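You operate a simulated robot arm through the tools that you are given. There is no shell and no other tool. Be economical: measure what you need, move in short steps, check, and stop when the job is done.

Carry out the task below with a simulated robot arm. There is one attempt and no reset: what you move stays moved.

## Task
Finish the corner: one long rivet through the bracket into the cross tube.
Fine: keep it clamped for that; then orange riveter back and both clamp levers loose. Set down upright: orange riveter.

The check looks at the end state, three seconds after you hand in, the way a careful person would. Anything else that was tipped, shoved, dropped, spilled or broken makes it a failure.

## Robot
A 7-joint arm with a two-finger parallel gripper, fixed in place. Base frame: the origin is at the foot of the arm, x ahead of it, y to its left, z up; the work surface is at about z = 90. Readings come in cm, degrees, newtons and seconds.
With the tool pointing down near the work surface it reaches from about 30 to 68 cm from the base axis. Its first joint turns from -66.0 to 66.0 degrees. Payload 1.57 kg.
Tool frame: the origin (TCP) lies between the finger pads and is the grasp point; the fingertips stand 3 cm ahead of it; z points along the fingers, y is the line along which they close. Largest opening 11 cm; finger width 2.4, thickness 1.2; the body of the gripper, 4.8 by 11.2 cm, starts 7.8 cm behind the TCP.
Orientation is that of the tool frame in the base frame, as a unit quaternion [x, y, z, w]. With the fingers straight down and closing along the base's y, the tool's x points along the base's -x, its y along +y and its z along -z.

## Interface
- The arm moves only by the tool drive_tool. Its argument "targets" is a list of rows, each a list of 7 numbers: the shift along the base's x, y, z in cm, then the turn, a rotation vector about the base's x, y, z in degrees, then the finger opening in cm, from 0 to 11. In form: [[tx, ty, tz, ax, ay, az, gripper], ...]. A call has 1 to 8 rows; each row shifts and turns the commanded pose from where the row before left it. Rows are played at 5 a second. More than 5 cm and 8.6 degrees between two rows, or a gripper value outside its range, and nothing of the call is played. Where a pose cannot be reached the arm comes as near as it can. A force on the tool above 40 N (or 10 N above the force at the start of the call, whichever is more), or a blocked arm, ends the call early, and 0.2 s more pass. Each finger travels about 10.8 cm/s and halts on what it meets, pressing with about 25 N; the grip force reading is that of the motor and also rises with nothing between the fingers. The clock runs only during rows and for 0.2 s after the last one: add rows that do not move to give the fingers time. It gives the time, the measured TCP pose, the force on the tool (base axes), the opening and the grip force at its end, in the units of the frame above (readings bear some noise), with the torque about the TCP (base axes, N m) and any sound that the robot's microphone picked up.
- Cameras (640 x 400 px; columns grow to the right, rows downward): "scene" is fixed at [16.64, -37.75, 140.89]; the picture's right is [0.89, -0.45, 0.00], its down [-0.24, -0.48, -0.84] and it looks along [0.38, 0.75, -0.54] (base axes); focal length 356 px, centre (320, 200). "wrist" rides on the gripper at [7, 1.6, -14.1] in the tool frame; the picture's right is [-0.23, 0.97, 0.00], its down [-0.86, -0.20, -0.48] and it looks along [-0.47, -0.11, 0.88] (tool axes); focal length 222 px, centre (320, 200). There is no depth. A picture from a camera that has moved, and an enlarged one, comes with that camera's place and axes in the base frame and with its lens. The place of the scene camera against the robot may be out by one fixed shift of up to 2.5 cm in any direction.
- capture(camera): a new picture of that camera. The clock stands still meanwhile.
- close_up(camera, box): a new picture of the part [left, top, right, bottom] of that camera's present view, enlarged. The clock stands still meanwhile.
- hand_in(): hands the job in; it is judged then, once.

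Work in short steps. Places have to be worked out from the pictures, the camera data and where the tool is seen: move nearer, look again, correct. Check each grasp and each placing, and mend what went wrong. You have 120 turns and 84 pictures in all, those below and enlarged ones among them. Open the gripper and draw the arm clear of the work before you hand the job in, unless the task says otherwise; then end with one line.

The tools are called after "Emit:" by a JSON object that holds its "op" and its "data". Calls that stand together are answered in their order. drive_tool: Moves the arm, as the interface text tells. Its arguments: {"type":"object","properties":{"targets":{"type":"array","items":{"type":"array","items":{"type":"number"}}}},"required":["targets"]} The other tools are called the same way: capture (camera) takes a picture; close_up (camera, box) takes an enlarged picture of a part of a camera's view; hand_in () hands the job in.

At the start:

```text
t: 0.0
eef_pos: [42.04, -1.0, 122.73]
tool_rot: [-0.001, 1.0, 0.0, 0.0]
force: [-0.3, -0.1, 0.7]
ft_torque: [-0.02, -0.02, 0.01]
width: 11.01
gripper_force: 0.1
```

scene: 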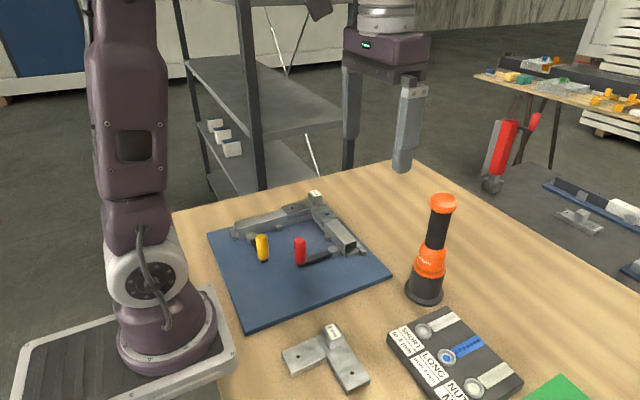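
wrist: 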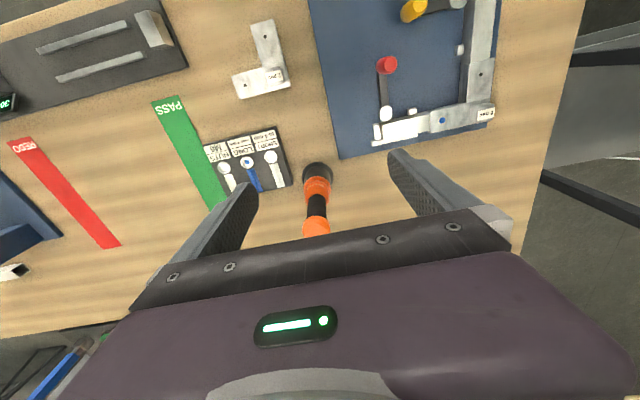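

I start with enlarged views of the jig, the rivet tray and the riveter.

Emit:
{"op": "close_up", "data": {"camera": "scene", "box": [200, 170, 400, 295]}}

Emit:
{"op": "close_up", "data": {"camera": "scene", "box": [370, 180, 560, 400]}}

Emit:
{"op": "close_up", "data": {"camera": "wrist", "box": [190, 0, 510, 200]}}

```text
3.20 times, centred on (300, 232) of scene
camera zoom: at [16.64, -37.75, 140.89], right [0.89, -0.45, 0.0], down [-0.24, -0.48, -0.84], along [0.38, 0.75, -0.54], focal length 1140 px, centre (384, 96)
```

zoom: 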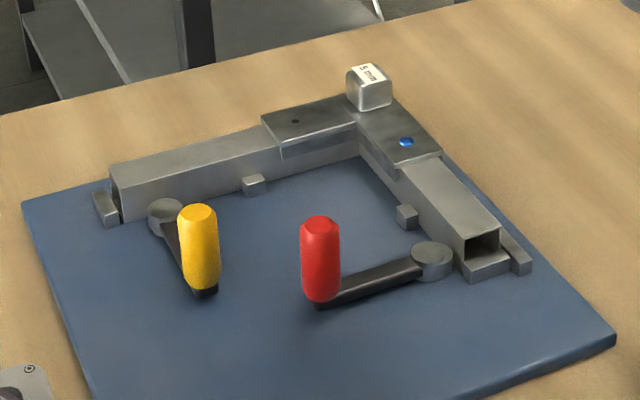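

```text
1.82 times, centred on (465, 290) of scene
camera zoom: at [16.64, -37.75, 140.89], right [0.89, -0.45, 0.0], down [-0.24, -0.48, -0.84], along [0.38, 0.75, -0.54], focal length 648 px, centre (56, 36)
```

zoom: 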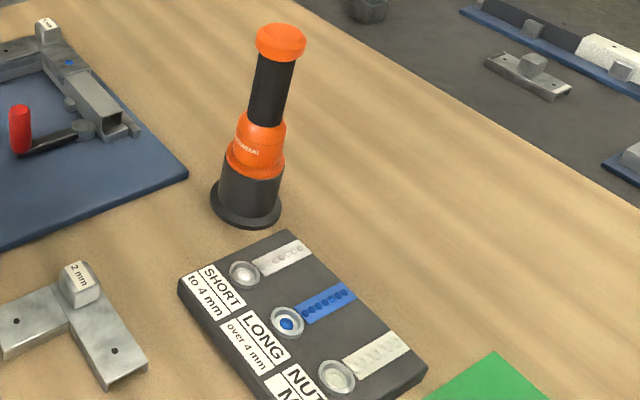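

```text
2.00 times, centred on (350, 100) of wrist
camera zoom: at [35.13, 0.49, 136.86], right [0.23, 0.97, 0.0], down [0.86, -0.2, 0.48], along [0.47, -0.11, -0.88], focal length 444 px, centre (260, 400)
```

zoom: 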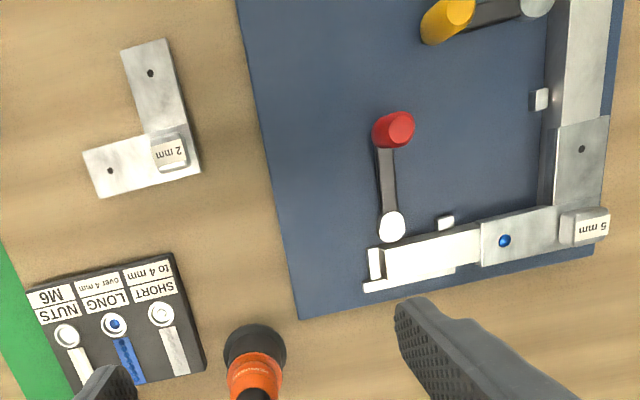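

The 5 mm bracket needs a long (blue) rivet; one arm of it already has one and the hole near (40.6, 26) is empty. I move over the jig to look at the levers and the hole more closely.

Emit:
{"op": "drive_tool", "data": {"targets": [[-1, 4, -2, 0, 0, 0, 11], [-1, 4, -3, 0, 0, 0, 11], [-1, 4, -3, 0, 0, 0, 11], [-1, 4, -3, 0, 0, 0, 11], [0, 0, 0, 0, 0, 0, 11]]}}

Emit:
{"op": "capture", "data": {"camera": "wrist"}}

Emit:
{"op": "close_up", "data": {"camera": "scene", "box": [395, 185, 475, 310]}}

```text
refused: row 2 steps farther than a row can; nothing moved
```

```text
78 pictures are left
camera wrist: at [35.13, 0.49, 136.86], right [0.23, 0.97, 0.0], down [0.86, -0.2, 0.48], along [0.47, -0.11, -0.88], focal length 222 px, centre (320, 200)
```

wrist: 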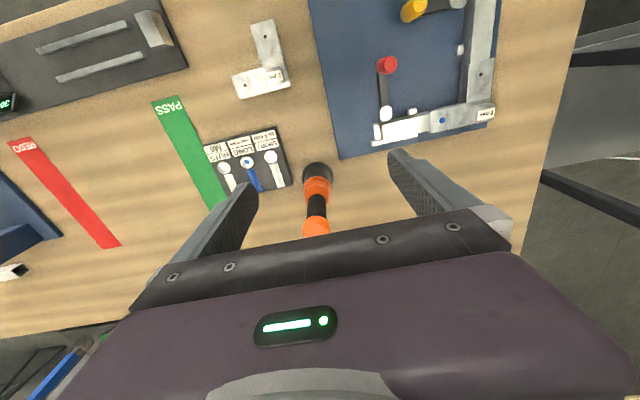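

```text
3.20 times, centred on (435, 248) of scene
camera zoom: at [16.64, -37.75, 140.89], right [0.89, -0.45, 0.0], down [-0.24, -0.48, -0.84], along [0.38, 0.75, -0.54], focal length 1140 px, centre (-48, 48)
```

zoom: 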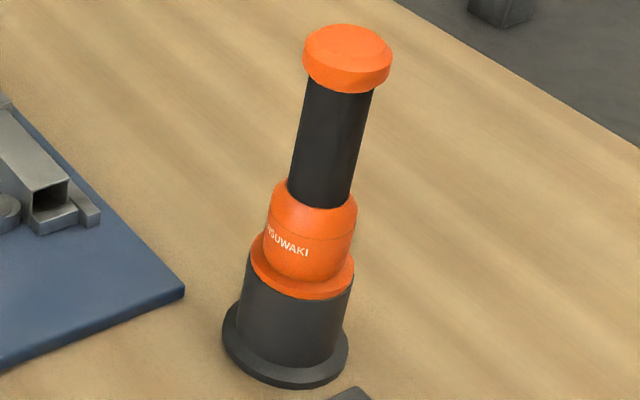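

The riveter stands in a black holder cup. The step was just too long; I repeat it with smaller ones.

Emit:
{"op": "drive_tool", "data": {"targets": [[-1, 4, -2, 0, 0, 0, 11], [-1, 4, -2, 0, 0, 0, 11], [-1, 4, -2, 0, 0, 0, 11], [-1, 4, -2, 0, 0, 0, 11], [0, 0, -2, 0, 0, 0, 11], [0, 0, 0, 0, 0, 0, 11]]}}

Emit:
{"op": "capture", "data": {"camera": "wrist"}}

```text
t: 1.4
eef_pos: [38.06, 14.85, 112.35]
tool_rot: [0.0, 1.0, 0.0, 0.0]
force: [0.9, -0.9, -0.9]
ft_torque: [0.01, 0.0, 0.02]
width: 11.02
gripper_force: 0.0
```

```text
76 pictures are left
camera wrist: at [31.14, 16.53, 126.48], right [0.23, 0.97, 0.0], down [0.86, -0.2, 0.48], along [0.47, -0.11, -0.88], focal length 222 px, centre (320, 200)
```

wrist: 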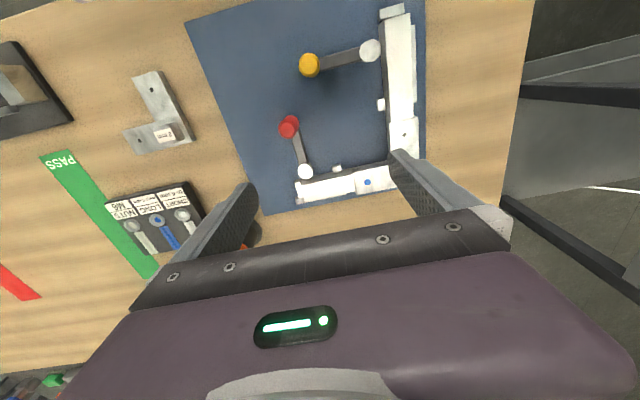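

Emit:
{"op": "close_up", "data": {"camera": "wrist", "box": [260, 0, 440, 112]}}

Emit:
{"op": "close_up", "data": {"camera": "wrist", "box": [260, 100, 440, 212]}}

```text
3.56 times, centred on (350, 56) of wrist
camera zoom: at [31.14, 16.53, 126.48], right [0.23, 0.97, 0.0], down [0.86, -0.2, 0.48], along [0.47, -0.11, -0.88], focal length 790 px, centre (213, 712)
```

zoom: 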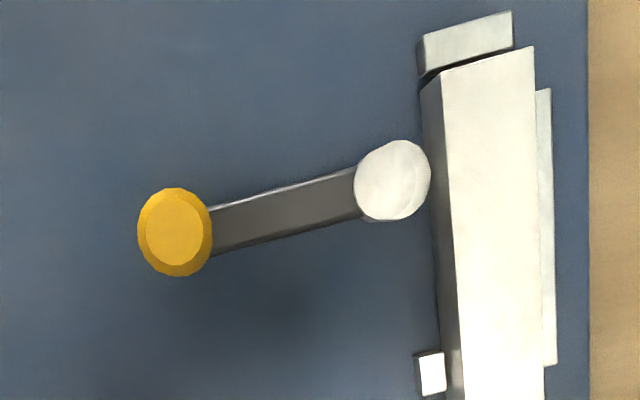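

```text
3.56 times, centred on (350, 156) of wrist
camera zoom: at [31.14, 16.53, 126.48], right [0.23, 0.97, 0.0], down [0.86, -0.2, 0.48], along [0.47, -0.11, -0.88], focal length 790 px, centre (213, 356)
```

zoom: 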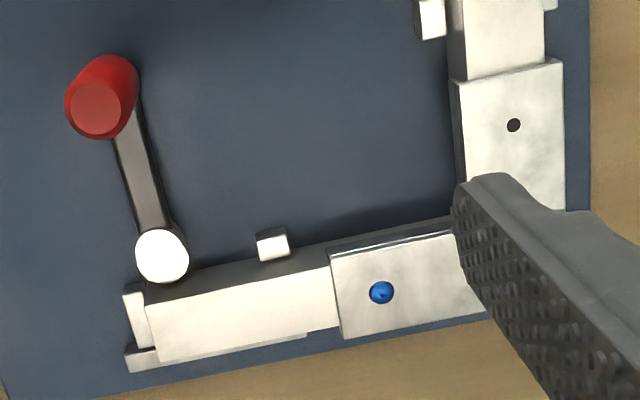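

Triangulating both views: empty hole ≈ (40.7, 26.4, 94.7); red knob ≈ (35.6, 11.3, top 97.8) with cam disc (43.2, 11.4); yellow knob ≈ (29.6, 15.7) with disc (29.6, 23.3). Both cams bear on the tubes. Next I go above the riveter.

Emit:
{"op": "drive_tool", "data": {"targets": [[0, -2, 4, 0, 0, 0, 11], [2.5, -3, 1.8, 0, 0, 0, 11], [2.5, -3, 0, 0, 0, 0, 11], [2.5, -3, 0, 0, 0, 0, 11], [2.5, -3, 0, 0, 0, 0, 11], [2.5, -3, 0, 0, 0, 0, 11], [2.2, -2, 0, 0, 0, 0, 11], [0, 0, 0, 0, 0, 0, 11]]}}

Emit:
{"op": "capture", "data": {"camera": "wrist"}}

Emit:
{"op": "capture", "data": {"camera": "scene"}}

```text
t: 3.2
eef_pos: [52.55, -4.18, 118.83]
tool_rot: [0.0, 1.0, -0.001, 0.0]
force: [0.5, -0.2, -0.5]
ft_torque: [0.03, 0.0, -0.01]
width: 11.0
gripper_force: 0.1
```

```text
73 pictures are left
camera wrist: at [45.64, -2.62, 132.97], right [0.23, 0.97, 0.0], down [0.86, -0.2, 0.48], along [0.47, -0.11, -0.88], focal length 222 px, centre (320, 200)
```

wrist: 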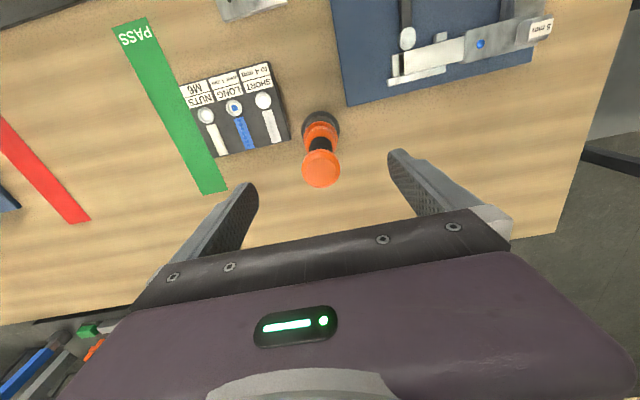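

```text
72 pictures are left
```

scene: 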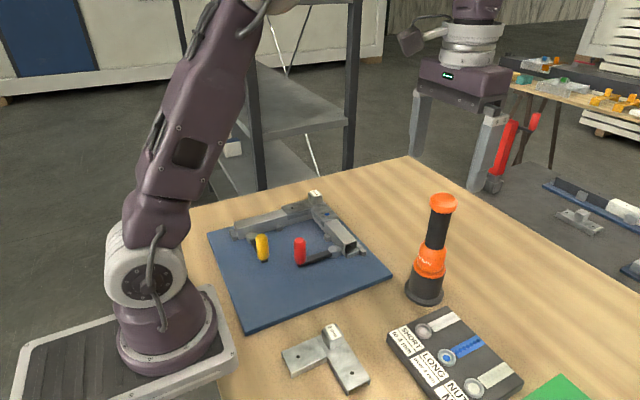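

The riveter's top appears at about (54, −4.5, 110). An enlarged view gives a better centring before I descend.

Emit:
{"op": "close_up", "data": {"camera": "wrist", "box": [270, 95, 370, 195]}}

Emit:
{"op": "close_up", "data": {"camera": "wrist", "box": [170, 55, 300, 160]}}

```text
4.00 times, centred on (320, 145) of wrist
camera zoom: at [45.64, -2.62, 132.97], right [0.23, 0.97, 0.0], down [0.86, -0.2, 0.48], along [0.47, -0.11, -0.88], focal length 888 px, centre (320, 420)
```

zoom: 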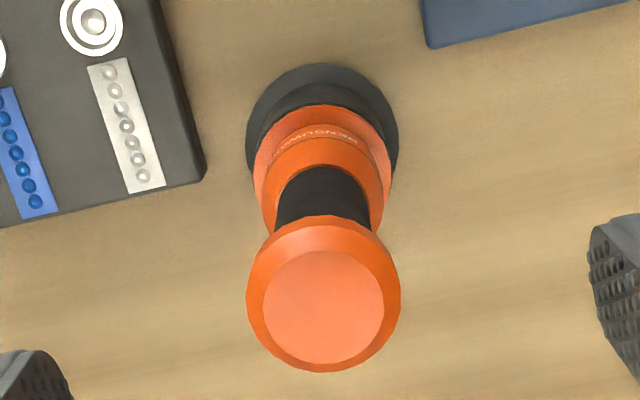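

```text
3.81 times, centred on (235, 108) of wrist
camera zoom: at [45.64, -2.62, 132.97], right [0.23, 0.97, 0.0], down [0.86, -0.2, 0.48], along [0.47, -0.11, -0.88], focal length 846 px, centre (644, 552)
```

zoom: 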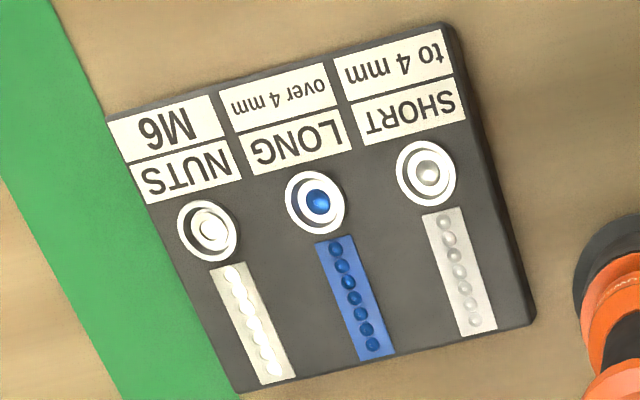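

Riveter axis ≈ (53.9, −4.5), handle between z≈101.5 and 108; the LONG cup is at (46.65, −17.8, 92.2). I descend round the handle.

Emit:
{"op": "drive_tool", "data": {"targets": [[1.35, -0.3, -3, 0, 0, 0, 11], [0, 0, -4, 0, 0, 0, 11], [0, 0, -4, 0, 0, 0, 11], [0, 0, -3, 0, 0, 0, 11], [0, 0, 0, 0, 0, 0, 11]]}}

Emit:
{"op": "capture", "data": {"camera": "wrist"}}

Emit:
{"op": "capture", "data": {"camera": "scene"}}

```text
t: 4.4
eef_pos: [54.16, -4.67, 104.75]
tool_rot: [0.001, 1.0, 0.0, 0.0]
force: [0.3, 0.4, -0.4]
ft_torque: [0.01, -0.01, 0.0]
width: 10.98
gripper_force: 0.1
```

```text
69 pictures are left
camera wrist: at [47.18, -3.11, 118.87], right [0.23, 0.97, 0.0], down [0.85, -0.2, 0.48], along [0.47, -0.11, -0.88], focal length 222 px, centre (320, 200)
```

wrist: 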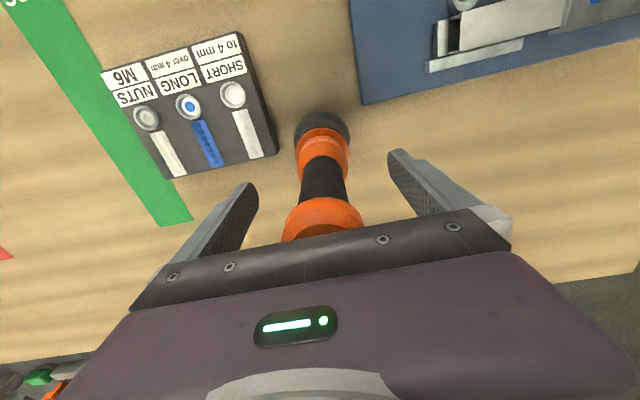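

```text
68 pictures are left
```

scene: 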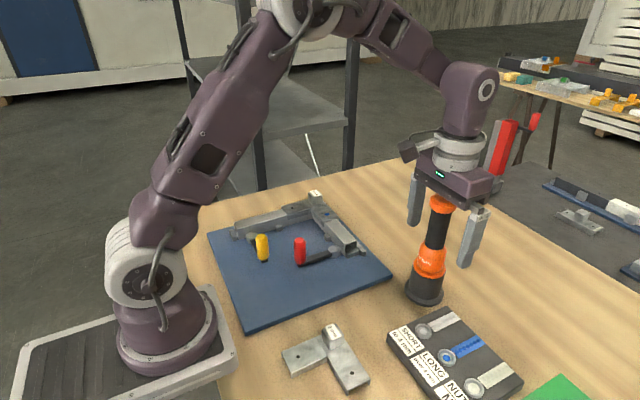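

The handle is between the pads and well centred. I close and watch the force and width.

Emit:
{"op": "drive_tool", "data": {"targets": [[0, 0, 0, 0, 0, 0, 6], [0, 0, 0, 0, 0, 0, 4], [0, 0, 0, 0, 0, 0, 0], [0, 0, 0, 0, 0, 0, 0], [0, 0, 0, 0, 0, 0, 0]]}}

Emit:
{"op": "capture", "data": {"camera": "wrist"}}

```text
t: 5.6
eef_pos: [54.08, -4.85, 104.7]
tool_rot: [0.0, 1.0, 0.0, 0.0]
force: [0.4, 2.1, 2.2]
ft_torque: [0.0, -0.08, 0.03]
width: 4.16
gripper_force: 25.2
```

```text
67 pictures are left
camera wrist: at [47.19, -3.1, 118.91], right [0.23, 0.97, 0.0], down [0.85, -0.2, 0.48], along [0.47, -0.11, -0.88], focal length 222 px, centre (320, 200)
```

wrist: 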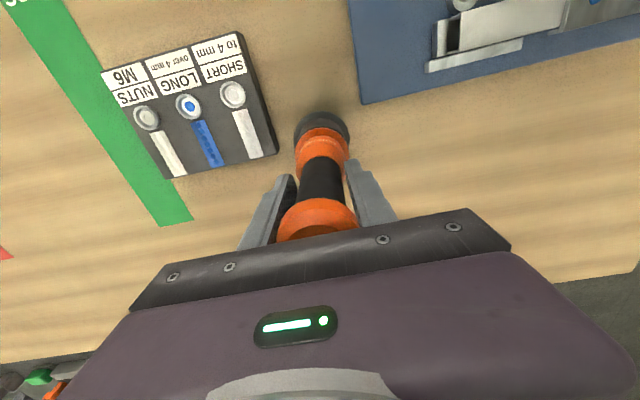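

Gripped at 4.2 cm. I lift straight up slowly and see whether the riveter leaves its holder.

Emit:
{"op": "drive_tool", "data": {"targets": [[0, 0, 0.5, 0, 0, 0, 0], [0, 0, 1, 0, 0, 0, 0], [0, 0, 1, 0, 0, 0, 0], [0, 0, 1, 0, 0, 0, 0]]}}

Emit:
{"op": "close_up", "data": {"camera": "scene", "box": [380, 150, 500, 320]}}

```text
t: 6.6
eef_pos: [54.15, -4.44, 108.3]
tool_rot: [0.0, 1.0, 0.0, -0.001]
force: [0.1, 0.1, -5.0]
ft_torque: [-0.03, 0.02, -0.03]
width: 4.12
gripper_force: 25.4
```

```text
2.35 times, centred on (440, 235) of scene
camera zoom: at [16.65, -37.75, 140.88], right [0.89, -0.45, 0.0], down [-0.24, -0.48, -0.84], along [0.38, 0.75, -0.54], focal length 838 px, centre (38, 118)
```

zoom: 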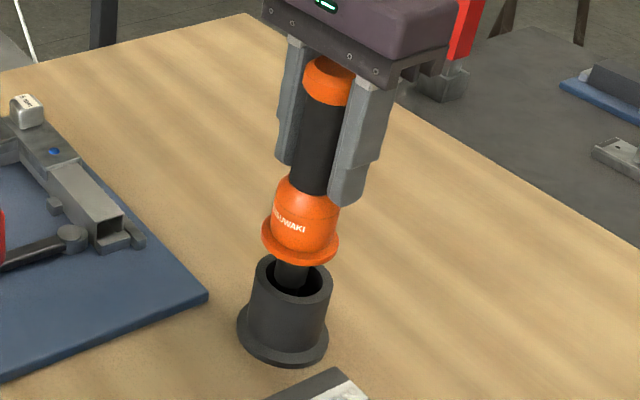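

It lifts freely (about 5 N) out of the holder. I keep lifting and look at the nose.

Emit:
{"op": "drive_tool", "data": {"targets": [[0, 0, 3, 0, 0, 0, 0], [0, 0, 3, 0, 0, 0, 0], [0, 0, 3, 0, 0, 0, 0], [0, 0, 0, 0, 0, 0, 0]]}}

Emit:
{"op": "close_up", "data": {"camera": "scene", "box": [380, 100, 520, 320]}}

Emit:
{"op": "capture", "data": {"camera": "wrist"}}

```text
t: 7.6
eef_pos: [53.99, -4.35, 117.02]
tool_rot: [0.0, 1.0, 0.0, 0.0]
force: [-0.5, -0.3, -4.4]
ft_torque: [0.01, -0.02, -0.02]
width: 4.17
gripper_force: 24.5
```

```text
1.82 times, centred on (450, 210) of scene
camera zoom: at [16.65, -37.75, 140.88], right [0.89, -0.45, 0.0], down [-0.24, -0.48, -0.84], along [0.38, 0.75, -0.54], focal length 648 px, centre (84, 182)
```

zoom: 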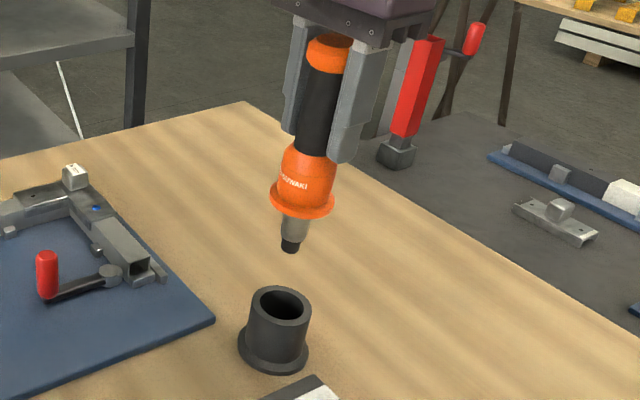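

```text
64 pictures are left
camera wrist: at [47.11, -2.7, 131.17], right [0.23, 0.97, 0.0], down [0.86, -0.2, 0.48], along [0.47, -0.11, -0.88], focal length 222 px, centre (320, 200)
```

wrist: 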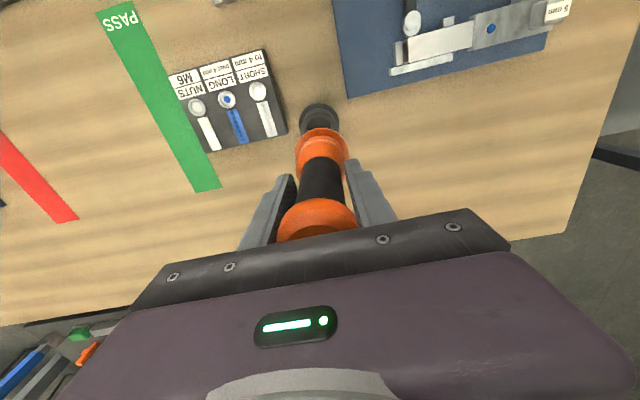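

The nose tip sits about 14.2 cm below the TCP. I carry the riveter over the LONG cup at safe height.

Emit:
{"op": "drive_tool", "data": {"targets": [[-1.86, -3.33, 0, 0, 0, 0, 0], [-1.86, -3.33, 0, 0, 0, 0, 0], [-1.86, -3.33, 0, 0, 0, 0, 0], [-1.87, -3.31, 0, 0, 0, 0, 0], [0, 0, -3, 0, 0, 0, 0], [0, 0, -2, 0, 0, 0, 0], [0, 0, 0, 0, 0, 0, 0]]}}

Emit:
{"op": "close_up", "data": {"camera": "scene", "box": [360, 240, 540, 400]}}

Emit:
{"op": "capture", "data": {"camera": "wrist"}}

```text
t: 9.2
eef_pos: [46.7, -17.73, 112.05]
tool_rot: [0.0, 1.0, 0.001, 0.0]
force: [-1.1, -0.3, -5.1]
ft_torque: [0.01, 0.0, 0.0]
width: 4.14
gripper_force: 24.9
```

```text
2.50 times, centred on (450, 320) of scene
camera zoom: at [16.65, -37.75, 140.88], right [0.89, -0.45, 0.0], down [-0.24, -0.48, -0.84], along [0.38, 0.75, -0.54], focal length 890 px, centre (-5, -100)
```

zoom: 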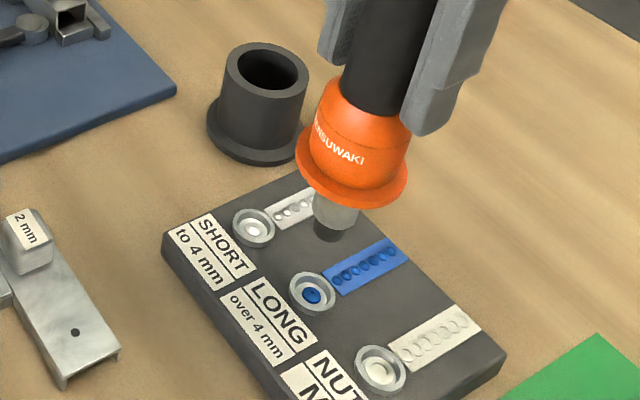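

```text
62 pictures are left
camera wrist: at [39.73, -16.17, 126.11], right [0.23, 0.97, 0.0], down [0.86, -0.2, 0.48], along [0.47, -0.11, -0.88], focal length 222 px, centre (320, 200)
```

wrist: 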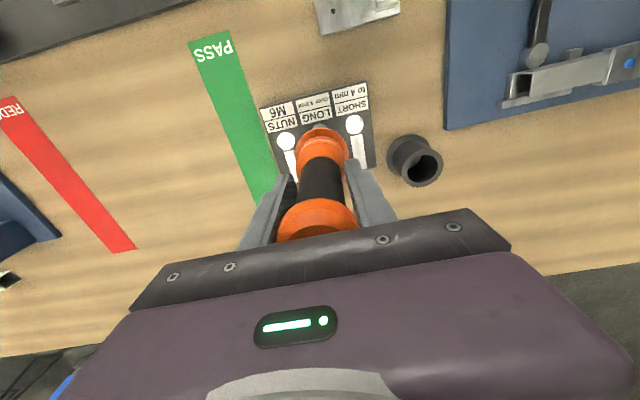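

The tip is lined up within a couple of millimetres. I lower further and check again close to the cup.

Emit:
{"op": "drive_tool", "data": {"targets": [[0, 0, -1.5, 0, 0, 0, 0], [0, 0, -1.5, 0, 0, 0, 0], [0, 0, -0.8, 0, 0, 0, 0], [0, 0, 0, 0, 0, 0, 0]]}}

Emit:
{"op": "close_up", "data": {"camera": "scene", "box": [410, 310, 490, 380]}}

```text
t: 10.2
eef_pos: [46.83, -17.68, 108.21]
tool_rot: [0.0, 1.0, -0.001, 0.0]
force: [0.2, -0.2, -4.3]
ft_torque: [-0.01, 0.01, 0.02]
width: 4.15
gripper_force: 25.3
```

```text
5.71 times, centred on (450, 345) of scene
camera zoom: at [16.65, -37.75, 140.88], right [0.89, -0.45, 0.0], down [-0.24, -0.48, -0.84], along [0.38, 0.75, -0.54], focal length 2035 px, centre (-423, -629)
```

zoom: 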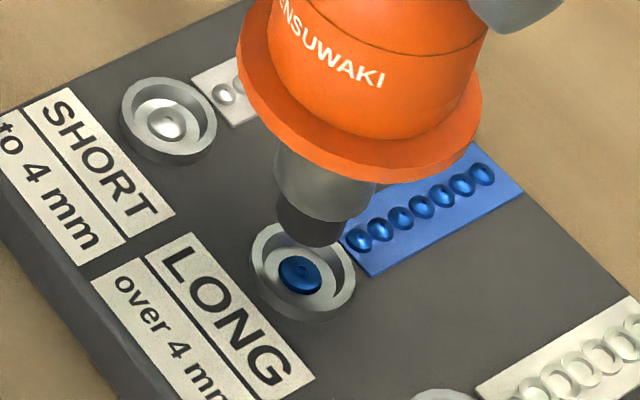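

Tip is about 1.6 cm above the rivet and only ~1 mm off to the left. I correct slightly and lower onto the rivet gently.

Emit:
{"op": "drive_tool", "data": {"targets": [[0.1, -0.06, -0.5, 0, 0, 0, 0], [0, 0, -0.5, 0, 0, 0, 0], [0, 0, -0.3, 0, 0, 0, 0], [0, 0, -0.2, 0, 0, 0, 0], [0, 0, 0, 0, 0, 0, 0]]}}

Emit:
{"op": "close_up", "data": {"camera": "scene", "box": [410, 310, 490, 380]}}

```text
t: 11.4
eef_pos: [46.75, -17.73, 106.83]
tool_rot: [0.0, 1.0, 0.0, 0.0]
force: [0.0, 0.0, -3.1]
ft_torque: [0.0, 0.01, -0.01]
width: 4.18
gripper_force: 24.9
```

```text
5.71 times, centred on (450, 345) of scene
camera zoom: at [16.65, -37.75, 140.88], right [0.89, -0.45, 0.0], down [-0.24, -0.48, -0.84], along [0.38, 0.75, -0.54], focal length 2035 px, centre (-423, -629)
```

zoom: 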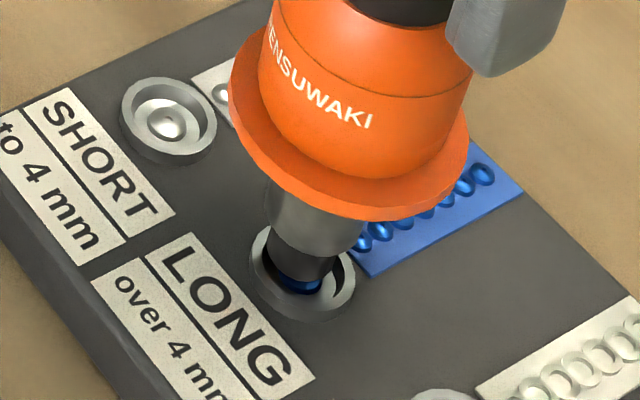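

The tip is inside the cup just above the rivet. I continue down in 1–2 mm steps until contact.

Emit:
{"op": "drive_tool", "data": {"targets": [[0, 0, -0.2, 0, 0, 0, 0], [0, 0, -0.15, 0, 0, 0, 0], [0, 0, -0.15, 0, 0, 0, 0], [0, 0, 0, 0, 0, 0, 0]]}}

Emit:
{"op": "close_up", "data": {"camera": "scene", "box": [410, 310, 490, 380]}}

```text
t: 12.4
eef_pos: [46.84, -17.85, 106.04]
tool_rot: [0.0, 1.0, 0.0, 0.001]
force: [1.4, 0.7, -2.0]
ft_torque: [0.11, -0.14, 0.03]
width: 4.15
gripper_force: 24.9
```

```text
5.71 times, centred on (450, 345) of scene
camera zoom: at [16.65, -37.75, 140.88], right [0.89, -0.45, 0.0], down [-0.24, -0.48, -0.84], along [0.38, 0.75, -0.54], focal length 2035 px, centre (-423, -629)
```

zoom: 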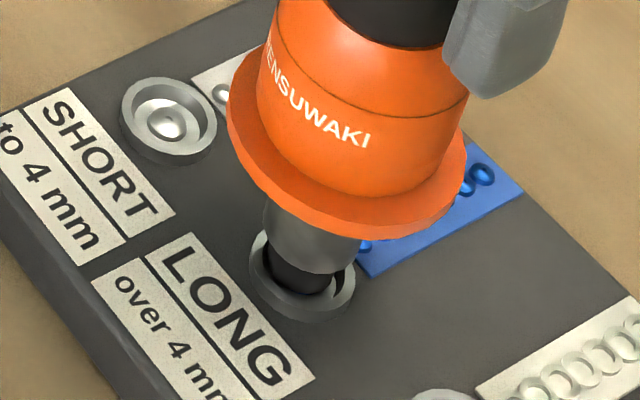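

Contact is starting (small side torque). I press a little further.

Emit:
{"op": "drive_tool", "data": {"targets": [[0, 0, -0.15, 0, 0, 0, 0], [0, 0, -0.15, 0, 0, 0, 0], [0, 0, 0, 0, 0, 0, 0]]}}

```text
t: 13.2
eef_pos: [46.69, -17.83, 105.95]
tool_rot: [0.0, 1.0, -0.001, 0.0]
force: [0.7, -0.8, -0.3]
ft_torque: [0.01, -0.02, 0.02]
width: 4.16
gripper_force: 25.1
```

The riveter's weight is now being taken by the cup. I press on.

Emit:
{"op": "drive_tool", "data": {"targets": [[0, 0, -0.2, 0, 0, 0, 0], [0, 0, -0.2, 0, 0, 0, 0], [0, 0, 0, 0, 0, 0, 0]]}}

```text
t: 14.0
eef_pos: [46.7, -17.85, 105.53]
tool_rot: [0.0, 1.0, 0.0, 0.0]
force: [1.0, 0.3, 5.5]
ft_torque: [0.05, -0.22, 0.0]
width: 4.15
gripper_force: 24.5
```

Emit:
{"op": "drive_tool", "data": {"targets": [[0, 0, -0.25, 0, 0, 0, 0], [0, 0, -0.25, 0, 0, 0, 0], [0, 0, 0, 0, 0, 0, 0]]}}

Emit:
{"op": "close_up", "data": {"camera": "scene", "box": [410, 250, 510, 380]}}

```text
t: 14.8
eef_pos: [46.66, -17.79, 105.03]
tool_rot: [0.0, 1.0, 0.0, 0.001]
force: [2.9, 0.7, 12.1]
ft_torque: [0.16, -0.28, -0.02]
width: 4.15
gripper_force: 25.3
```

```text
3.08 times, centred on (460, 315) of scene
camera zoom: at [16.63, -37.74, 140.89], right [0.89, -0.45, 0.0], down [-0.24, -0.48, -0.84], along [0.38, 0.75, -0.54], focal length 1096 px, centre (-111, -154)
```

zoom: 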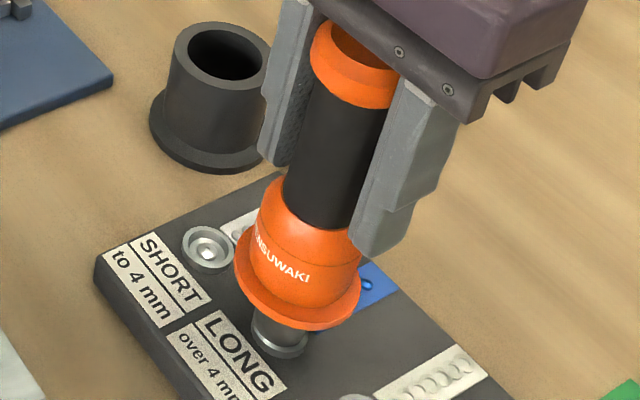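

About 17 N of contact. I lift and look whether the rivet came along.

Emit:
{"op": "drive_tool", "data": {"targets": [[0, 0, 1, 0, 0, 0, 0], [0, 0, 1.5, 0, 0, 0, 0], [0, 0, 1.5, 0, 0, 0, 0], [0, 0, 1.5, 0, 0, 0, 0], [0, 0, 0, 0, 0, 0, 0]]}}

Emit:
{"op": "close_up", "data": {"camera": "scene", "box": [410, 280, 510, 380]}}

```text
t: 16.0
eef_pos: [46.74, -17.7, 110.58]
tool_rot: [-0.001, 1.0, 0.0, 0.0]
force: [-0.1, -0.2, -3.9]
ft_torque: [0.01, 0.01, 0.05]
width: 4.13
gripper_force: 25.5
```

```text
4.00 times, centred on (460, 330) of scene
camera zoom: at [16.65, -37.75, 140.88], right [0.89, -0.45, 0.0], down [-0.24, -0.48, -0.84], along [0.38, 0.75, -0.54], focal length 1425 px, centre (-240, -320)
```

zoom: 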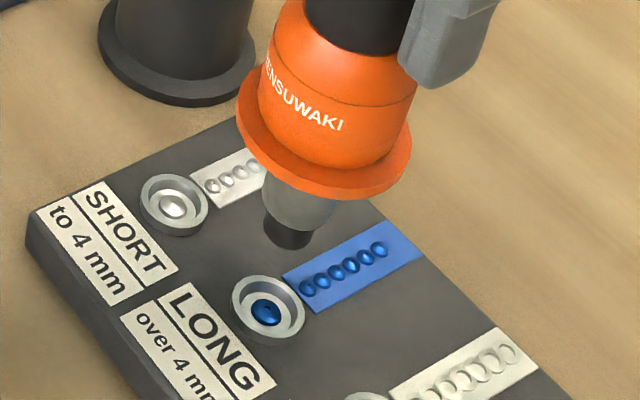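

The blue strip now shows 6 rivets instead of 7, which suggests one was taken and the cup refilled. I check the nose tip.

Emit:
{"op": "drive_tool", "data": {"targets": [[0, 0, 2, 0, 0, 0, 0], [0, 0, 4, 0, 0, 0, 0], [0, 0, 0, 0, 0, 0, 0]]}}

Emit:
{"op": "close_up", "data": {"camera": "scene", "box": [425, 270, 485, 370]}}

```text
t: 16.8
eef_pos: [46.78, -17.9, 116.8]
tool_rot: [0.001, 1.0, -0.001, 0.001]
force: [0.3, 0.4, -4.0]
ft_torque: [0.01, -0.01, -0.03]
width: 4.13
gripper_force: 25.2
```

```text
4.00 times, centred on (455, 320) of scene
camera zoom: at [16.65, -37.75, 140.88], right [0.89, -0.45, 0.0], down [-0.24, -0.48, -0.84], along [0.38, 0.75, -0.54], focal length 1425 px, centre (-220, -280)
```

zoom: 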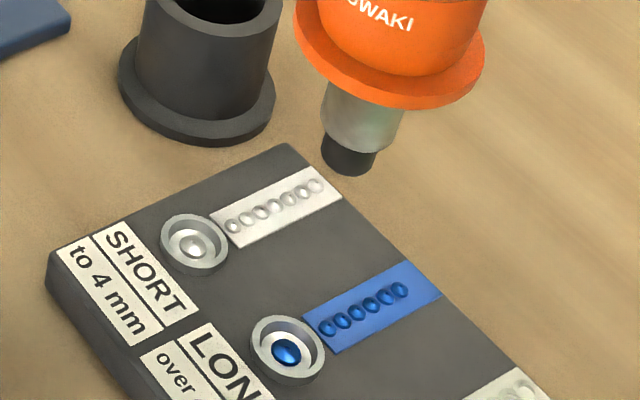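

One rivet has left the strip. I raise the riveter to see its tip from a flatter angle.

Emit:
{"op": "drive_tool", "data": {"targets": [[0, 4, 3, 0, 0, 0, 0], [0, 4, 3, 0, 0, 0, 0], [0, 4, 3, 0, 0, 0, 0], [0, 4, 3, 0, 0, 0, 0], [0, 0, 3, 0, 0, 0, 0], [0, 0, 0, 0, 0, 0, 0]]}}

Emit:
{"op": "close_up", "data": {"camera": "scene", "box": [360, 100, 500, 240]}}

```text
t: 18.2
eef_pos: [46.82, -2.08, 131.44]
tool_rot: [0.0, 1.0, 0.0, 0.0]
force: [-0.3, 0.4, -4.6]
ft_torque: [0.0, 0.0, -0.01]
width: 4.12
gripper_force: 25.3
```

```text
2.86 times, centred on (430, 170) of scene
camera zoom: at [16.65, -37.75, 140.88], right [0.89, -0.45, 0.0], down [-0.24, -0.48, -0.84], along [0.38, 0.75, -0.54], focal length 1018 px, centre (6, 286)
```

zoom: 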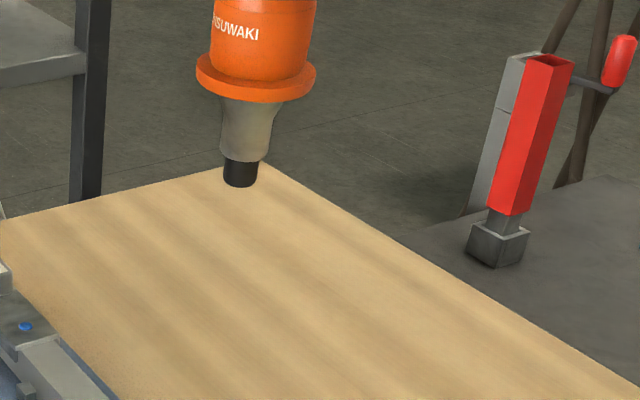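

I zoom in on the tip itself.

Emit:
{"op": "close_up", "data": {"camera": "scene", "box": [400, 130, 430, 172]}}

Emit:
{"op": "close_up", "data": {"camera": "scene", "box": [430, 320, 500, 370]}}

```text
9.52 times, centred on (415, 151) of scene
camera zoom: at [16.65, -37.75, 140.88], right [0.89, -0.45, 0.0], down [-0.24, -0.48, -0.84], along [0.38, 0.75, -0.54], focal length 3392 px, centre (-585, 667)
```

zoom: 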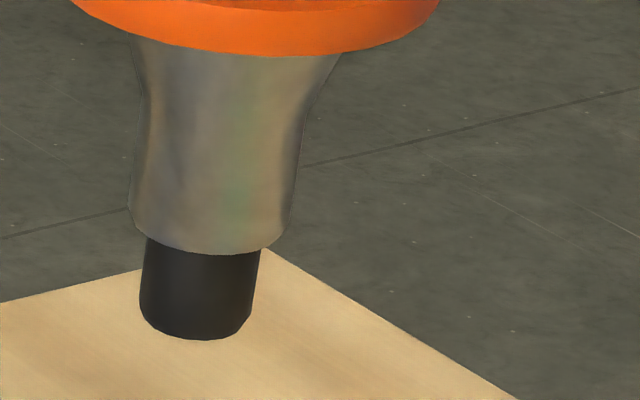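

```text
8.00 times, centred on (465, 345) of scene
camera zoom: at [16.65, -37.75, 140.88], right [0.89, -0.45, 0.0], down [-0.24, -0.48, -0.84], along [0.38, 0.75, -0.54], focal length 2850 px, centre (-840, -960)
```

zoom: 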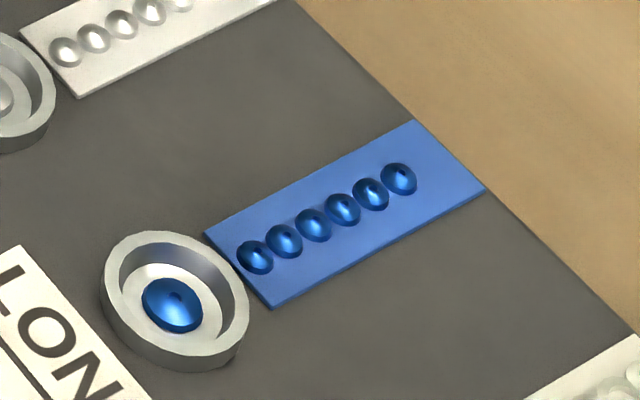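

The gap confirms one long rivet is loaded in the nose, and the riveter did not slip in the grip (tip still 14.1 below TCP). I carry it over the empty hole.

Emit:
{"op": "drive_tool", "data": {"targets": [[-0.87, 4.06, -1, 0, 0, 0, 0], [-0.87, 4.06, -1, 0, 0, 0, 0], [-0.87, 4.06, -1, 0, 0, 0, 0], [-0.87, 4.06, -1, 0, 0, 0, 0], [-0.87, 4.06, -1, 0, 0, 0, 0], [-0.87, 4.06, -1, 0, 0, 0, 0], [-0.88, 4.04, -1, 0, 0, 0, 0], [0, 0, 0, 0, 0, 0, 0]]}}

Emit:
{"op": "drive_tool", "data": {"targets": [[0, 0, -2, 0, 0, 0, 0], [0, 0, -3, 0, 0, 0, 0], [0, 0, -3, 0, 0, 0, 0], [0, 0, 0, 0, 0, 0, 0]]}}

Emit:
{"op": "capture", "data": {"camera": "wrist"}}

Emit:
{"op": "close_up", "data": {"camera": "scene", "box": [230, 130, 370, 260]}}

```text
t: 20.0
eef_pos: [40.41, 26.52, 124.39]
tool_rot: [0.0, 1.0, 0.0, 0.0]
force: [-0.2, -0.4, -4.2]
ft_torque: [0.02, 0.0, 0.0]
width: 4.16
gripper_force: 24.5
```

```text
t: 21.0
eef_pos: [40.71, 26.49, 116.54]
tool_rot: [0.0, 1.0, -0.001, 0.0]
force: [-0.2, 0.8, -4.7]
ft_torque: [0.0, 0.01, 0.0]
width: 4.14
gripper_force: 24.8
```

```text
52 pictures are left
camera wrist: at [33.8, 28.08, 130.65], right [0.23, 0.97, 0.0], down [0.86, -0.2, 0.48], along [0.47, -0.11, -0.88], focal length 222 px, centre (320, 200)
```

wrist: 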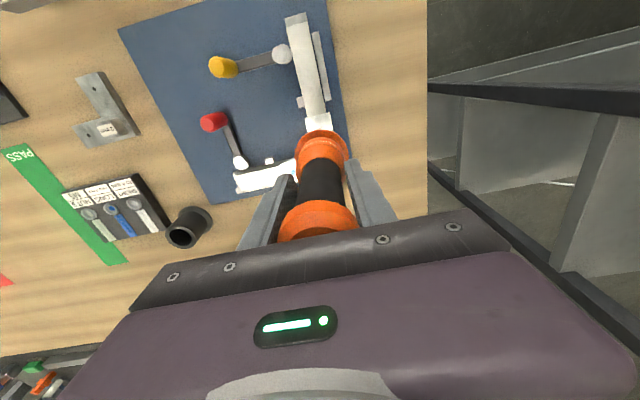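

```text
3.08 times, centred on (300, 195) of scene
camera zoom: at [16.65, -37.74, 140.89], right [0.89, -0.45, 0.0], down [-0.24, -0.48, -0.84], along [0.38, 0.75, -0.54], focal length 1096 px, centre (382, 215)
```

zoom: 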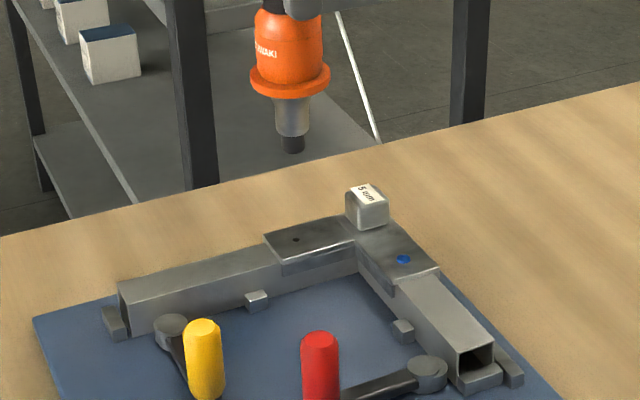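

The tip is nearly over the hole, perhaps 2 mm too far in +x. I lower to about 2 cm above and measure again.

Emit:
{"op": "drive_tool", "data": {"targets": [[-0.1, 0, -2, 0, 0, 0, 0], [0, 0, -2, 0, 0, 0, 0], [0, 0, -1.5, 0, 0, 0, 0], [0, 0, 0, 0, 0, 0, 0]]}}

Emit:
{"op": "close_up", "data": {"camera": "scene", "box": [270, 175, 330, 225]}}

```text
t: 22.0
eef_pos: [40.74, 26.61, 110.86]
tool_rot: [0.0, 1.0, 0.0, 0.0]
force: [0.8, 0.2, -4.6]
ft_torque: [0.04, -0.01, 0.02]
width: 4.14
gripper_force: 24.6
```

```text
8.00 times, centred on (300, 200) of scene
camera zoom: at [16.65, -37.74, 140.89], right [0.89, -0.45, 0.0], down [-0.24, -0.48, -0.84], along [0.38, 0.75, -0.54], focal length 2850 px, centre (480, 200)
```

zoom: 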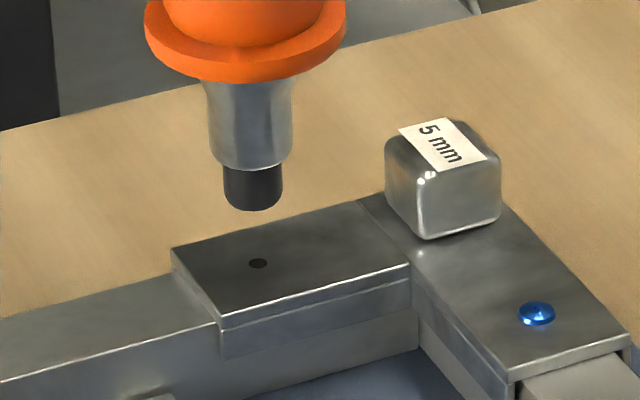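

Lateral error is under 1 mm; about 2.2 cm remain. I lower further and re-check just above the bracket.

Emit:
{"op": "drive_tool", "data": {"targets": [[0.05, 0, -0.8, 0, 0, 0, 0], [0, 0, -0.8, 0, 0, 0, 0], [0, 0, 0, 0, 0, 0, 0]]}}

Emit:
{"op": "close_up", "data": {"camera": "scene", "box": [280, 190, 320, 220]}}

Emit:
{"op": "close_up", "data": {"camera": "wrist", "box": [260, 80, 400, 180]}}

```text
t: 22.8
eef_pos: [40.61, 26.58, 109.3]
tool_rot: [0.0, 1.0, 0.0, 0.0]
force: [-0.7, 0.5, -4.3]
ft_torque: [0.03, -0.01, 0.0]
width: 4.15
gripper_force: 25.1
```

```text
13.33 times, centred on (300, 205) of scene
camera zoom: at [16.65, -37.74, 140.89], right [0.89, -0.45, 0.0], down [-0.24, -0.48, -0.84], along [0.38, 0.75, -0.54], focal length 4749 px, centre (587, 133)
```

zoom: 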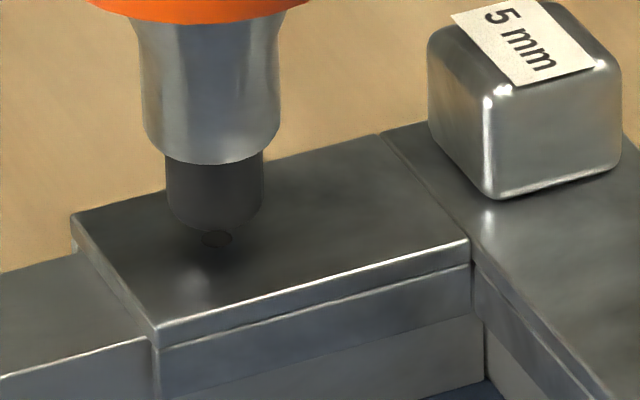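

```text
4.00 times, centred on (330, 130) of wrist
camera zoom: at [33.71, 28.22, 123.43], right [0.23, 0.97, 0.0], down [0.86, -0.2, 0.48], along [0.47, -0.11, -0.88], focal length 888 px, centre (280, 480)
```

zoom: 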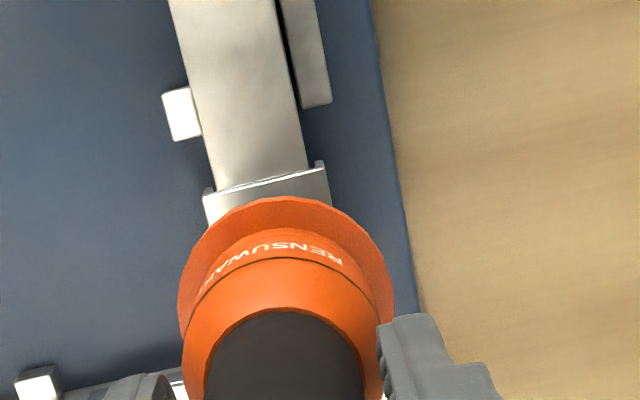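

Gap is about 0.7 cm and alignment looks right. I lower to contact in small steps.

Emit:
{"op": "drive_tool", "data": {"targets": [[0, 0, -0.3, 0, 0, 0, 0], [0, 0, -0.2, 0, 0, 0, 0], [0, 0, -0.2, 0, 0, 0, 0], [0, 0, 0, 0, 0, 0, 0]]}}

Emit:
{"op": "close_up", "data": {"camera": "scene", "box": [280, 190, 320, 220]}}

```text
t: 23.8
eef_pos: [40.61, 26.55, 108.82]
tool_rot: [0.0, 1.0, 0.0, 0.0]
force: [0.1, 0.9, -2.3]
ft_torque: [-0.03, -0.04, 0.01]
width: 4.16
gripper_force: 25.1
```

```text
13.33 times, centred on (300, 205) of scene
camera zoom: at [16.64, -37.75, 140.89], right [0.89, -0.45, 0.0], down [-0.24, -0.48, -0.84], along [0.38, 0.75, -0.54], focal length 4749 px, centre (587, 133)
```

zoom: 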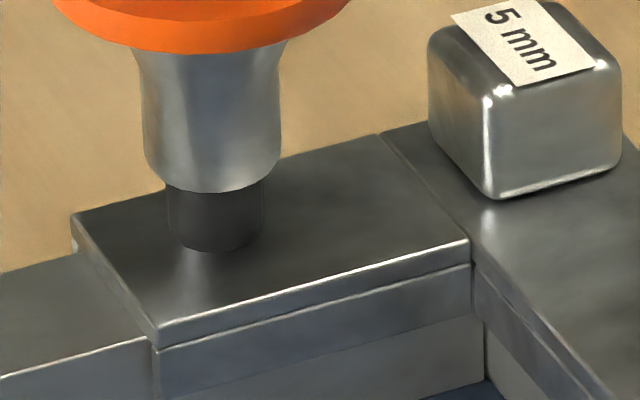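

Force has changed slightly (maybe touching). I step down 2 mm and see if it is real contact.

Emit:
{"op": "drive_tool", "data": {"targets": [[0, 0, -0.1, 0, 0, 0, 0], [0, 0, -0.1, 0, 0, 0, 0], [0, 0, 0, 0, 0, 0, 0]]}}

Emit:
{"op": "close_up", "data": {"camera": "scene", "box": [280, 190, 320, 220]}}

```text
t: 24.6
eef_pos: [40.73, 26.63, 108.6]
tool_rot: [0.0, 1.0, 0.0, -0.001]
force: [0.9, -0.7, -1.0]
ft_torque: [-0.1, -0.18, 0.01]
width: 4.16
gripper_force: 24.7
```

```text
13.33 times, centred on (300, 205) of scene
camera zoom: at [16.65, -37.75, 140.88], right [0.89, -0.45, 0.0], down [-0.24, -0.48, -0.84], along [0.38, 0.75, -0.54], focal length 4749 px, centre (587, 133)
```

zoom: 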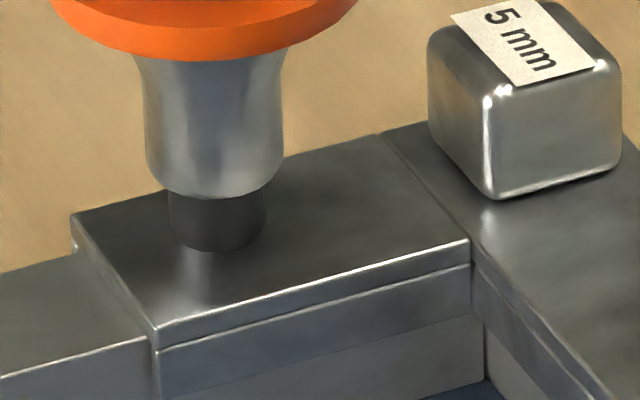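

The metal nose moved down but the black tip did not: it is a spring tip now resting on the bracket, and its contact ellipse centre (218, 223) lies behind the hole at (217, 238), i.e. ~0.45 cm too far from the camera. I back off and shift by (−0.16, −0.42).

Emit:
{"op": "drive_tool", "data": {"targets": [[0, 0, 0.4, 0, 0, 0, 0], [0, 0, 0.3, 0, 0, 0, 0], [-0.16, -0.42, 0, 0, 0, 0, 0], [0, 0, 0, 0, 0, 0, 0]]}}

Emit:
{"op": "close_up", "data": {"camera": "scene", "box": [280, 190, 320, 220]}}

```text
t: 25.6
eef_pos: [40.61, 26.35, 109.12]
tool_rot: [0.0, 1.0, 0.0, 0.0]
force: [-0.4, 0.4, -4.1]
ft_torque: [-0.01, 0.0, 0.02]
width: 4.12
gripper_force: 24.7
```

```text
13.33 times, centred on (300, 205) of scene
camera zoom: at [16.65, -37.74, 140.89], right [0.89, -0.45, 0.0], down [-0.24, -0.48, -0.84], along [0.38, 0.75, -0.54], focal length 4749 px, centre (587, 133)
```

zoom: 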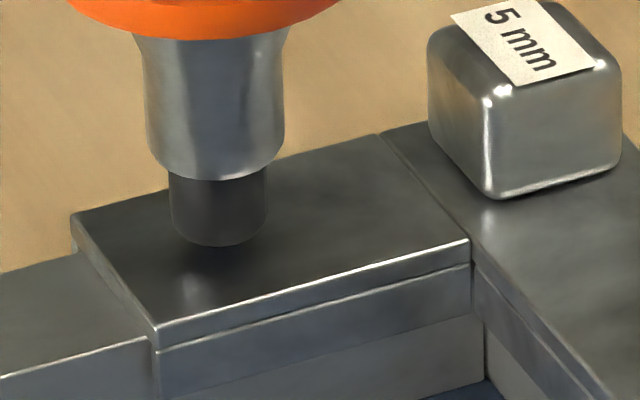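

Now a drop of ~0.4 cm should land the tip on the hole. I lower to contact and watch the force.

Emit:
{"op": "drive_tool", "data": {"targets": [[-0.05, 0, -0.2, 0, 0, 0, 0], [0, 0, -0.2, 0, 0, 0, 0], [0, 0, -0.1, 0, 0, 0, 0], [0, 0, 0, 0, 0, 0, 0]]}}

Emit:
{"op": "close_up", "data": {"camera": "scene", "box": [280, 190, 320, 220]}}

```text
t: 26.6
eef_pos: [40.28, 26.13, 108.78]
tool_rot: [0.001, 1.0, 0.0, 0.0]
force: [-0.2, 0.6, -3.4]
ft_torque: [0.0, 0.01, -0.02]
width: 4.14
gripper_force: 24.9
```

```text
13.33 times, centred on (300, 205) of scene
camera zoom: at [16.65, -37.74, 140.89], right [0.89, -0.45, 0.0], down [-0.24, -0.48, -0.84], along [0.38, 0.75, -0.54], focal length 4749 px, centre (587, 133)
```

zoom: 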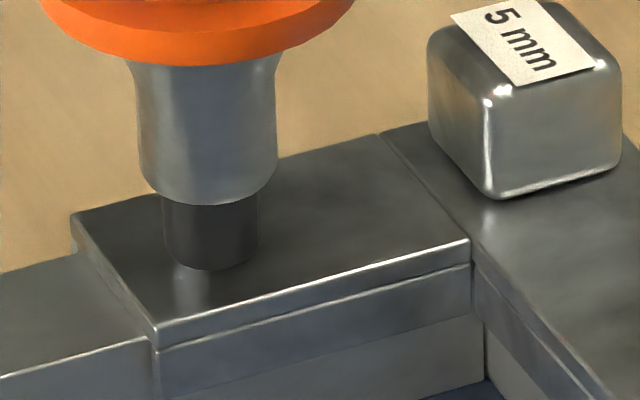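

Tip centre is now (210, 243), i.e. ~1.2 mm left and ~1.5 mm near of the hole. I raise a little, correct by (+0.16, +0.09) and lower again.

Emit:
{"op": "drive_tool", "data": {"targets": [[0, 0, 0.2, 0, 0, 0, 0], [0.16, 0.09, 0, 0, 0, 0, 0], [0, 0, 0, 0, 0, 0, 0], [0, 0, -0.2, 0, 0, 0, 0], [0, 0, 0, 0, 0, 0, 0]]}}

Emit:
{"op": "close_up", "data": {"camera": "scene", "box": [280, 190, 320, 220]}}

```text
t: 27.8
eef_pos: [40.62, 26.22, 108.71]
tool_rot: [0.0, 1.0, 0.0, 0.0]
force: [0.5, 0.1, -3.8]
ft_torque: [0.0, -0.05, -0.01]
width: 4.13
gripper_force: 25.1
```

```text
13.33 times, centred on (300, 205) of scene
camera zoom: at [16.65, -37.75, 140.89], right [0.89, -0.45, 0.0], down [-0.24, -0.48, -0.84], along [0.38, 0.75, -0.54], focal length 4749 px, centre (587, 133)
```

zoom: 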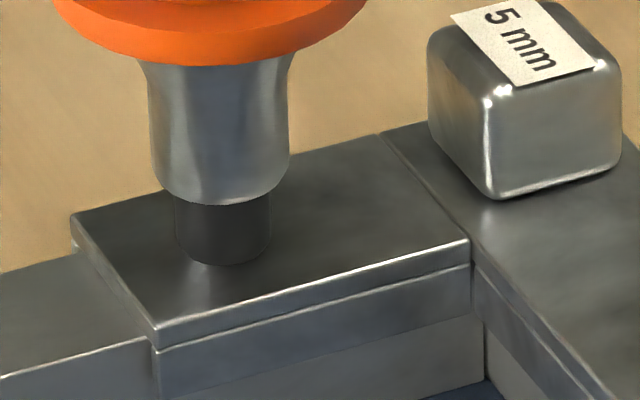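

Now (222, 238): about 0.8 mm right of the hole. One small correction, then down to contact.

Emit:
{"op": "drive_tool", "data": {"targets": [[0, 0, 0.15, 0, 0, 0, 0], [-0.07, 0.03, 0, 0, 0, 0, 0], [0, 0, 0, 0, 0, 0, 0], [0, 0, -0.2, 0, 0, 0, 0], [0, 0, -0.1, 0, 0, 0, 0], [0, 0, 0, 0, 0, 0, 0]]}}

Emit:
{"op": "close_up", "data": {"camera": "scene", "box": [280, 190, 320, 220]}}

```text
t: 29.2
eef_pos: [40.46, 26.31, 108.61]
tool_rot: [0.0, 1.0, 0.0, 0.0]
force: [1.6, -0.5, -0.9]
ft_torque: [-0.05, -0.21, 0.02]
width: 4.15
gripper_force: 25.2
```

```text
13.33 times, centred on (300, 205) of scene
camera zoom: at [16.65, -37.75, 140.88], right [0.89, -0.45, 0.0], down [-0.24, -0.48, -0.84], along [0.38, 0.75, -0.54], focal length 4749 px, centre (587, 133)
```

zoom: 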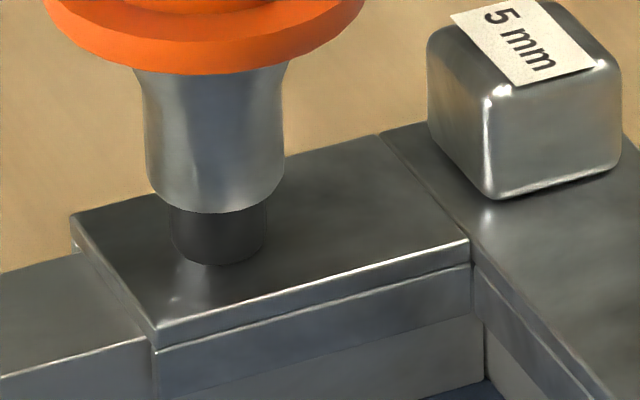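

Centred on the hole (217.5, 238). Now I press.

Emit:
{"op": "drive_tool", "data": {"targets": [[0, 0, -0.3, 0, 0, 0, 0], [0, 0, -0.3, 0, 0, 0, 0], [0, 0, 0, 0, 0, 0, 0]]}}

```text
t: 30.0
eef_pos: [40.58, 26.25, 107.86]
tool_rot: [0.0, 1.0, 0.0, 0.002]
force: [2.7, 1.7, 5.0]
ft_torque: [0.17, -0.35, 0.03]
width: 4.13
gripper_force: 24.9
```

Emit:
{"op": "drive_tool", "data": {"targets": [[0, 0, -0.3, 0, 0, 0, 0], [0, 0, -0.3, 0, 0, 0, 0], [0, 0, 0, 0, 0, 0, 0]]}}

Emit:
{"op": "close_up", "data": {"camera": "scene", "box": [265, 140, 345, 220]}}

```text
t: 30.8
eef_pos: [40.4, 26.39, 107.48]
tool_rot: [0.0, 1.0, 0.0, 0.0]
force: [1.6, -0.6, 11.1]
ft_torque: [-0.04, -0.25, -0.01]
width: 4.14
gripper_force: 25.0
```

```text
5.00 times, centred on (305, 180) of scene
camera zoom: at [16.63, -37.76, 140.88], right [0.89, -0.45, 0.0], down [-0.24, -0.48, -0.84], along [0.38, 0.75, -0.54], focal length 1781 px, centre (395, 300)
```

zoom: 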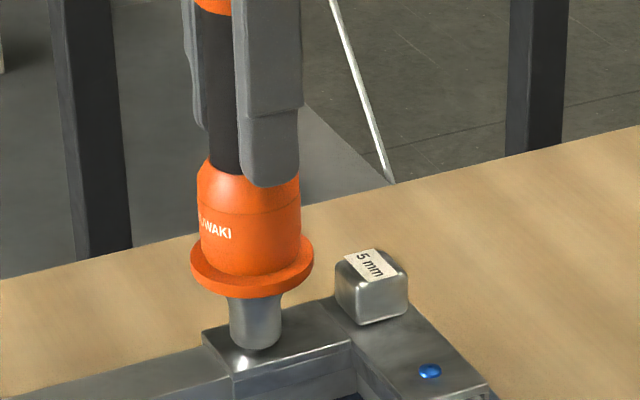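

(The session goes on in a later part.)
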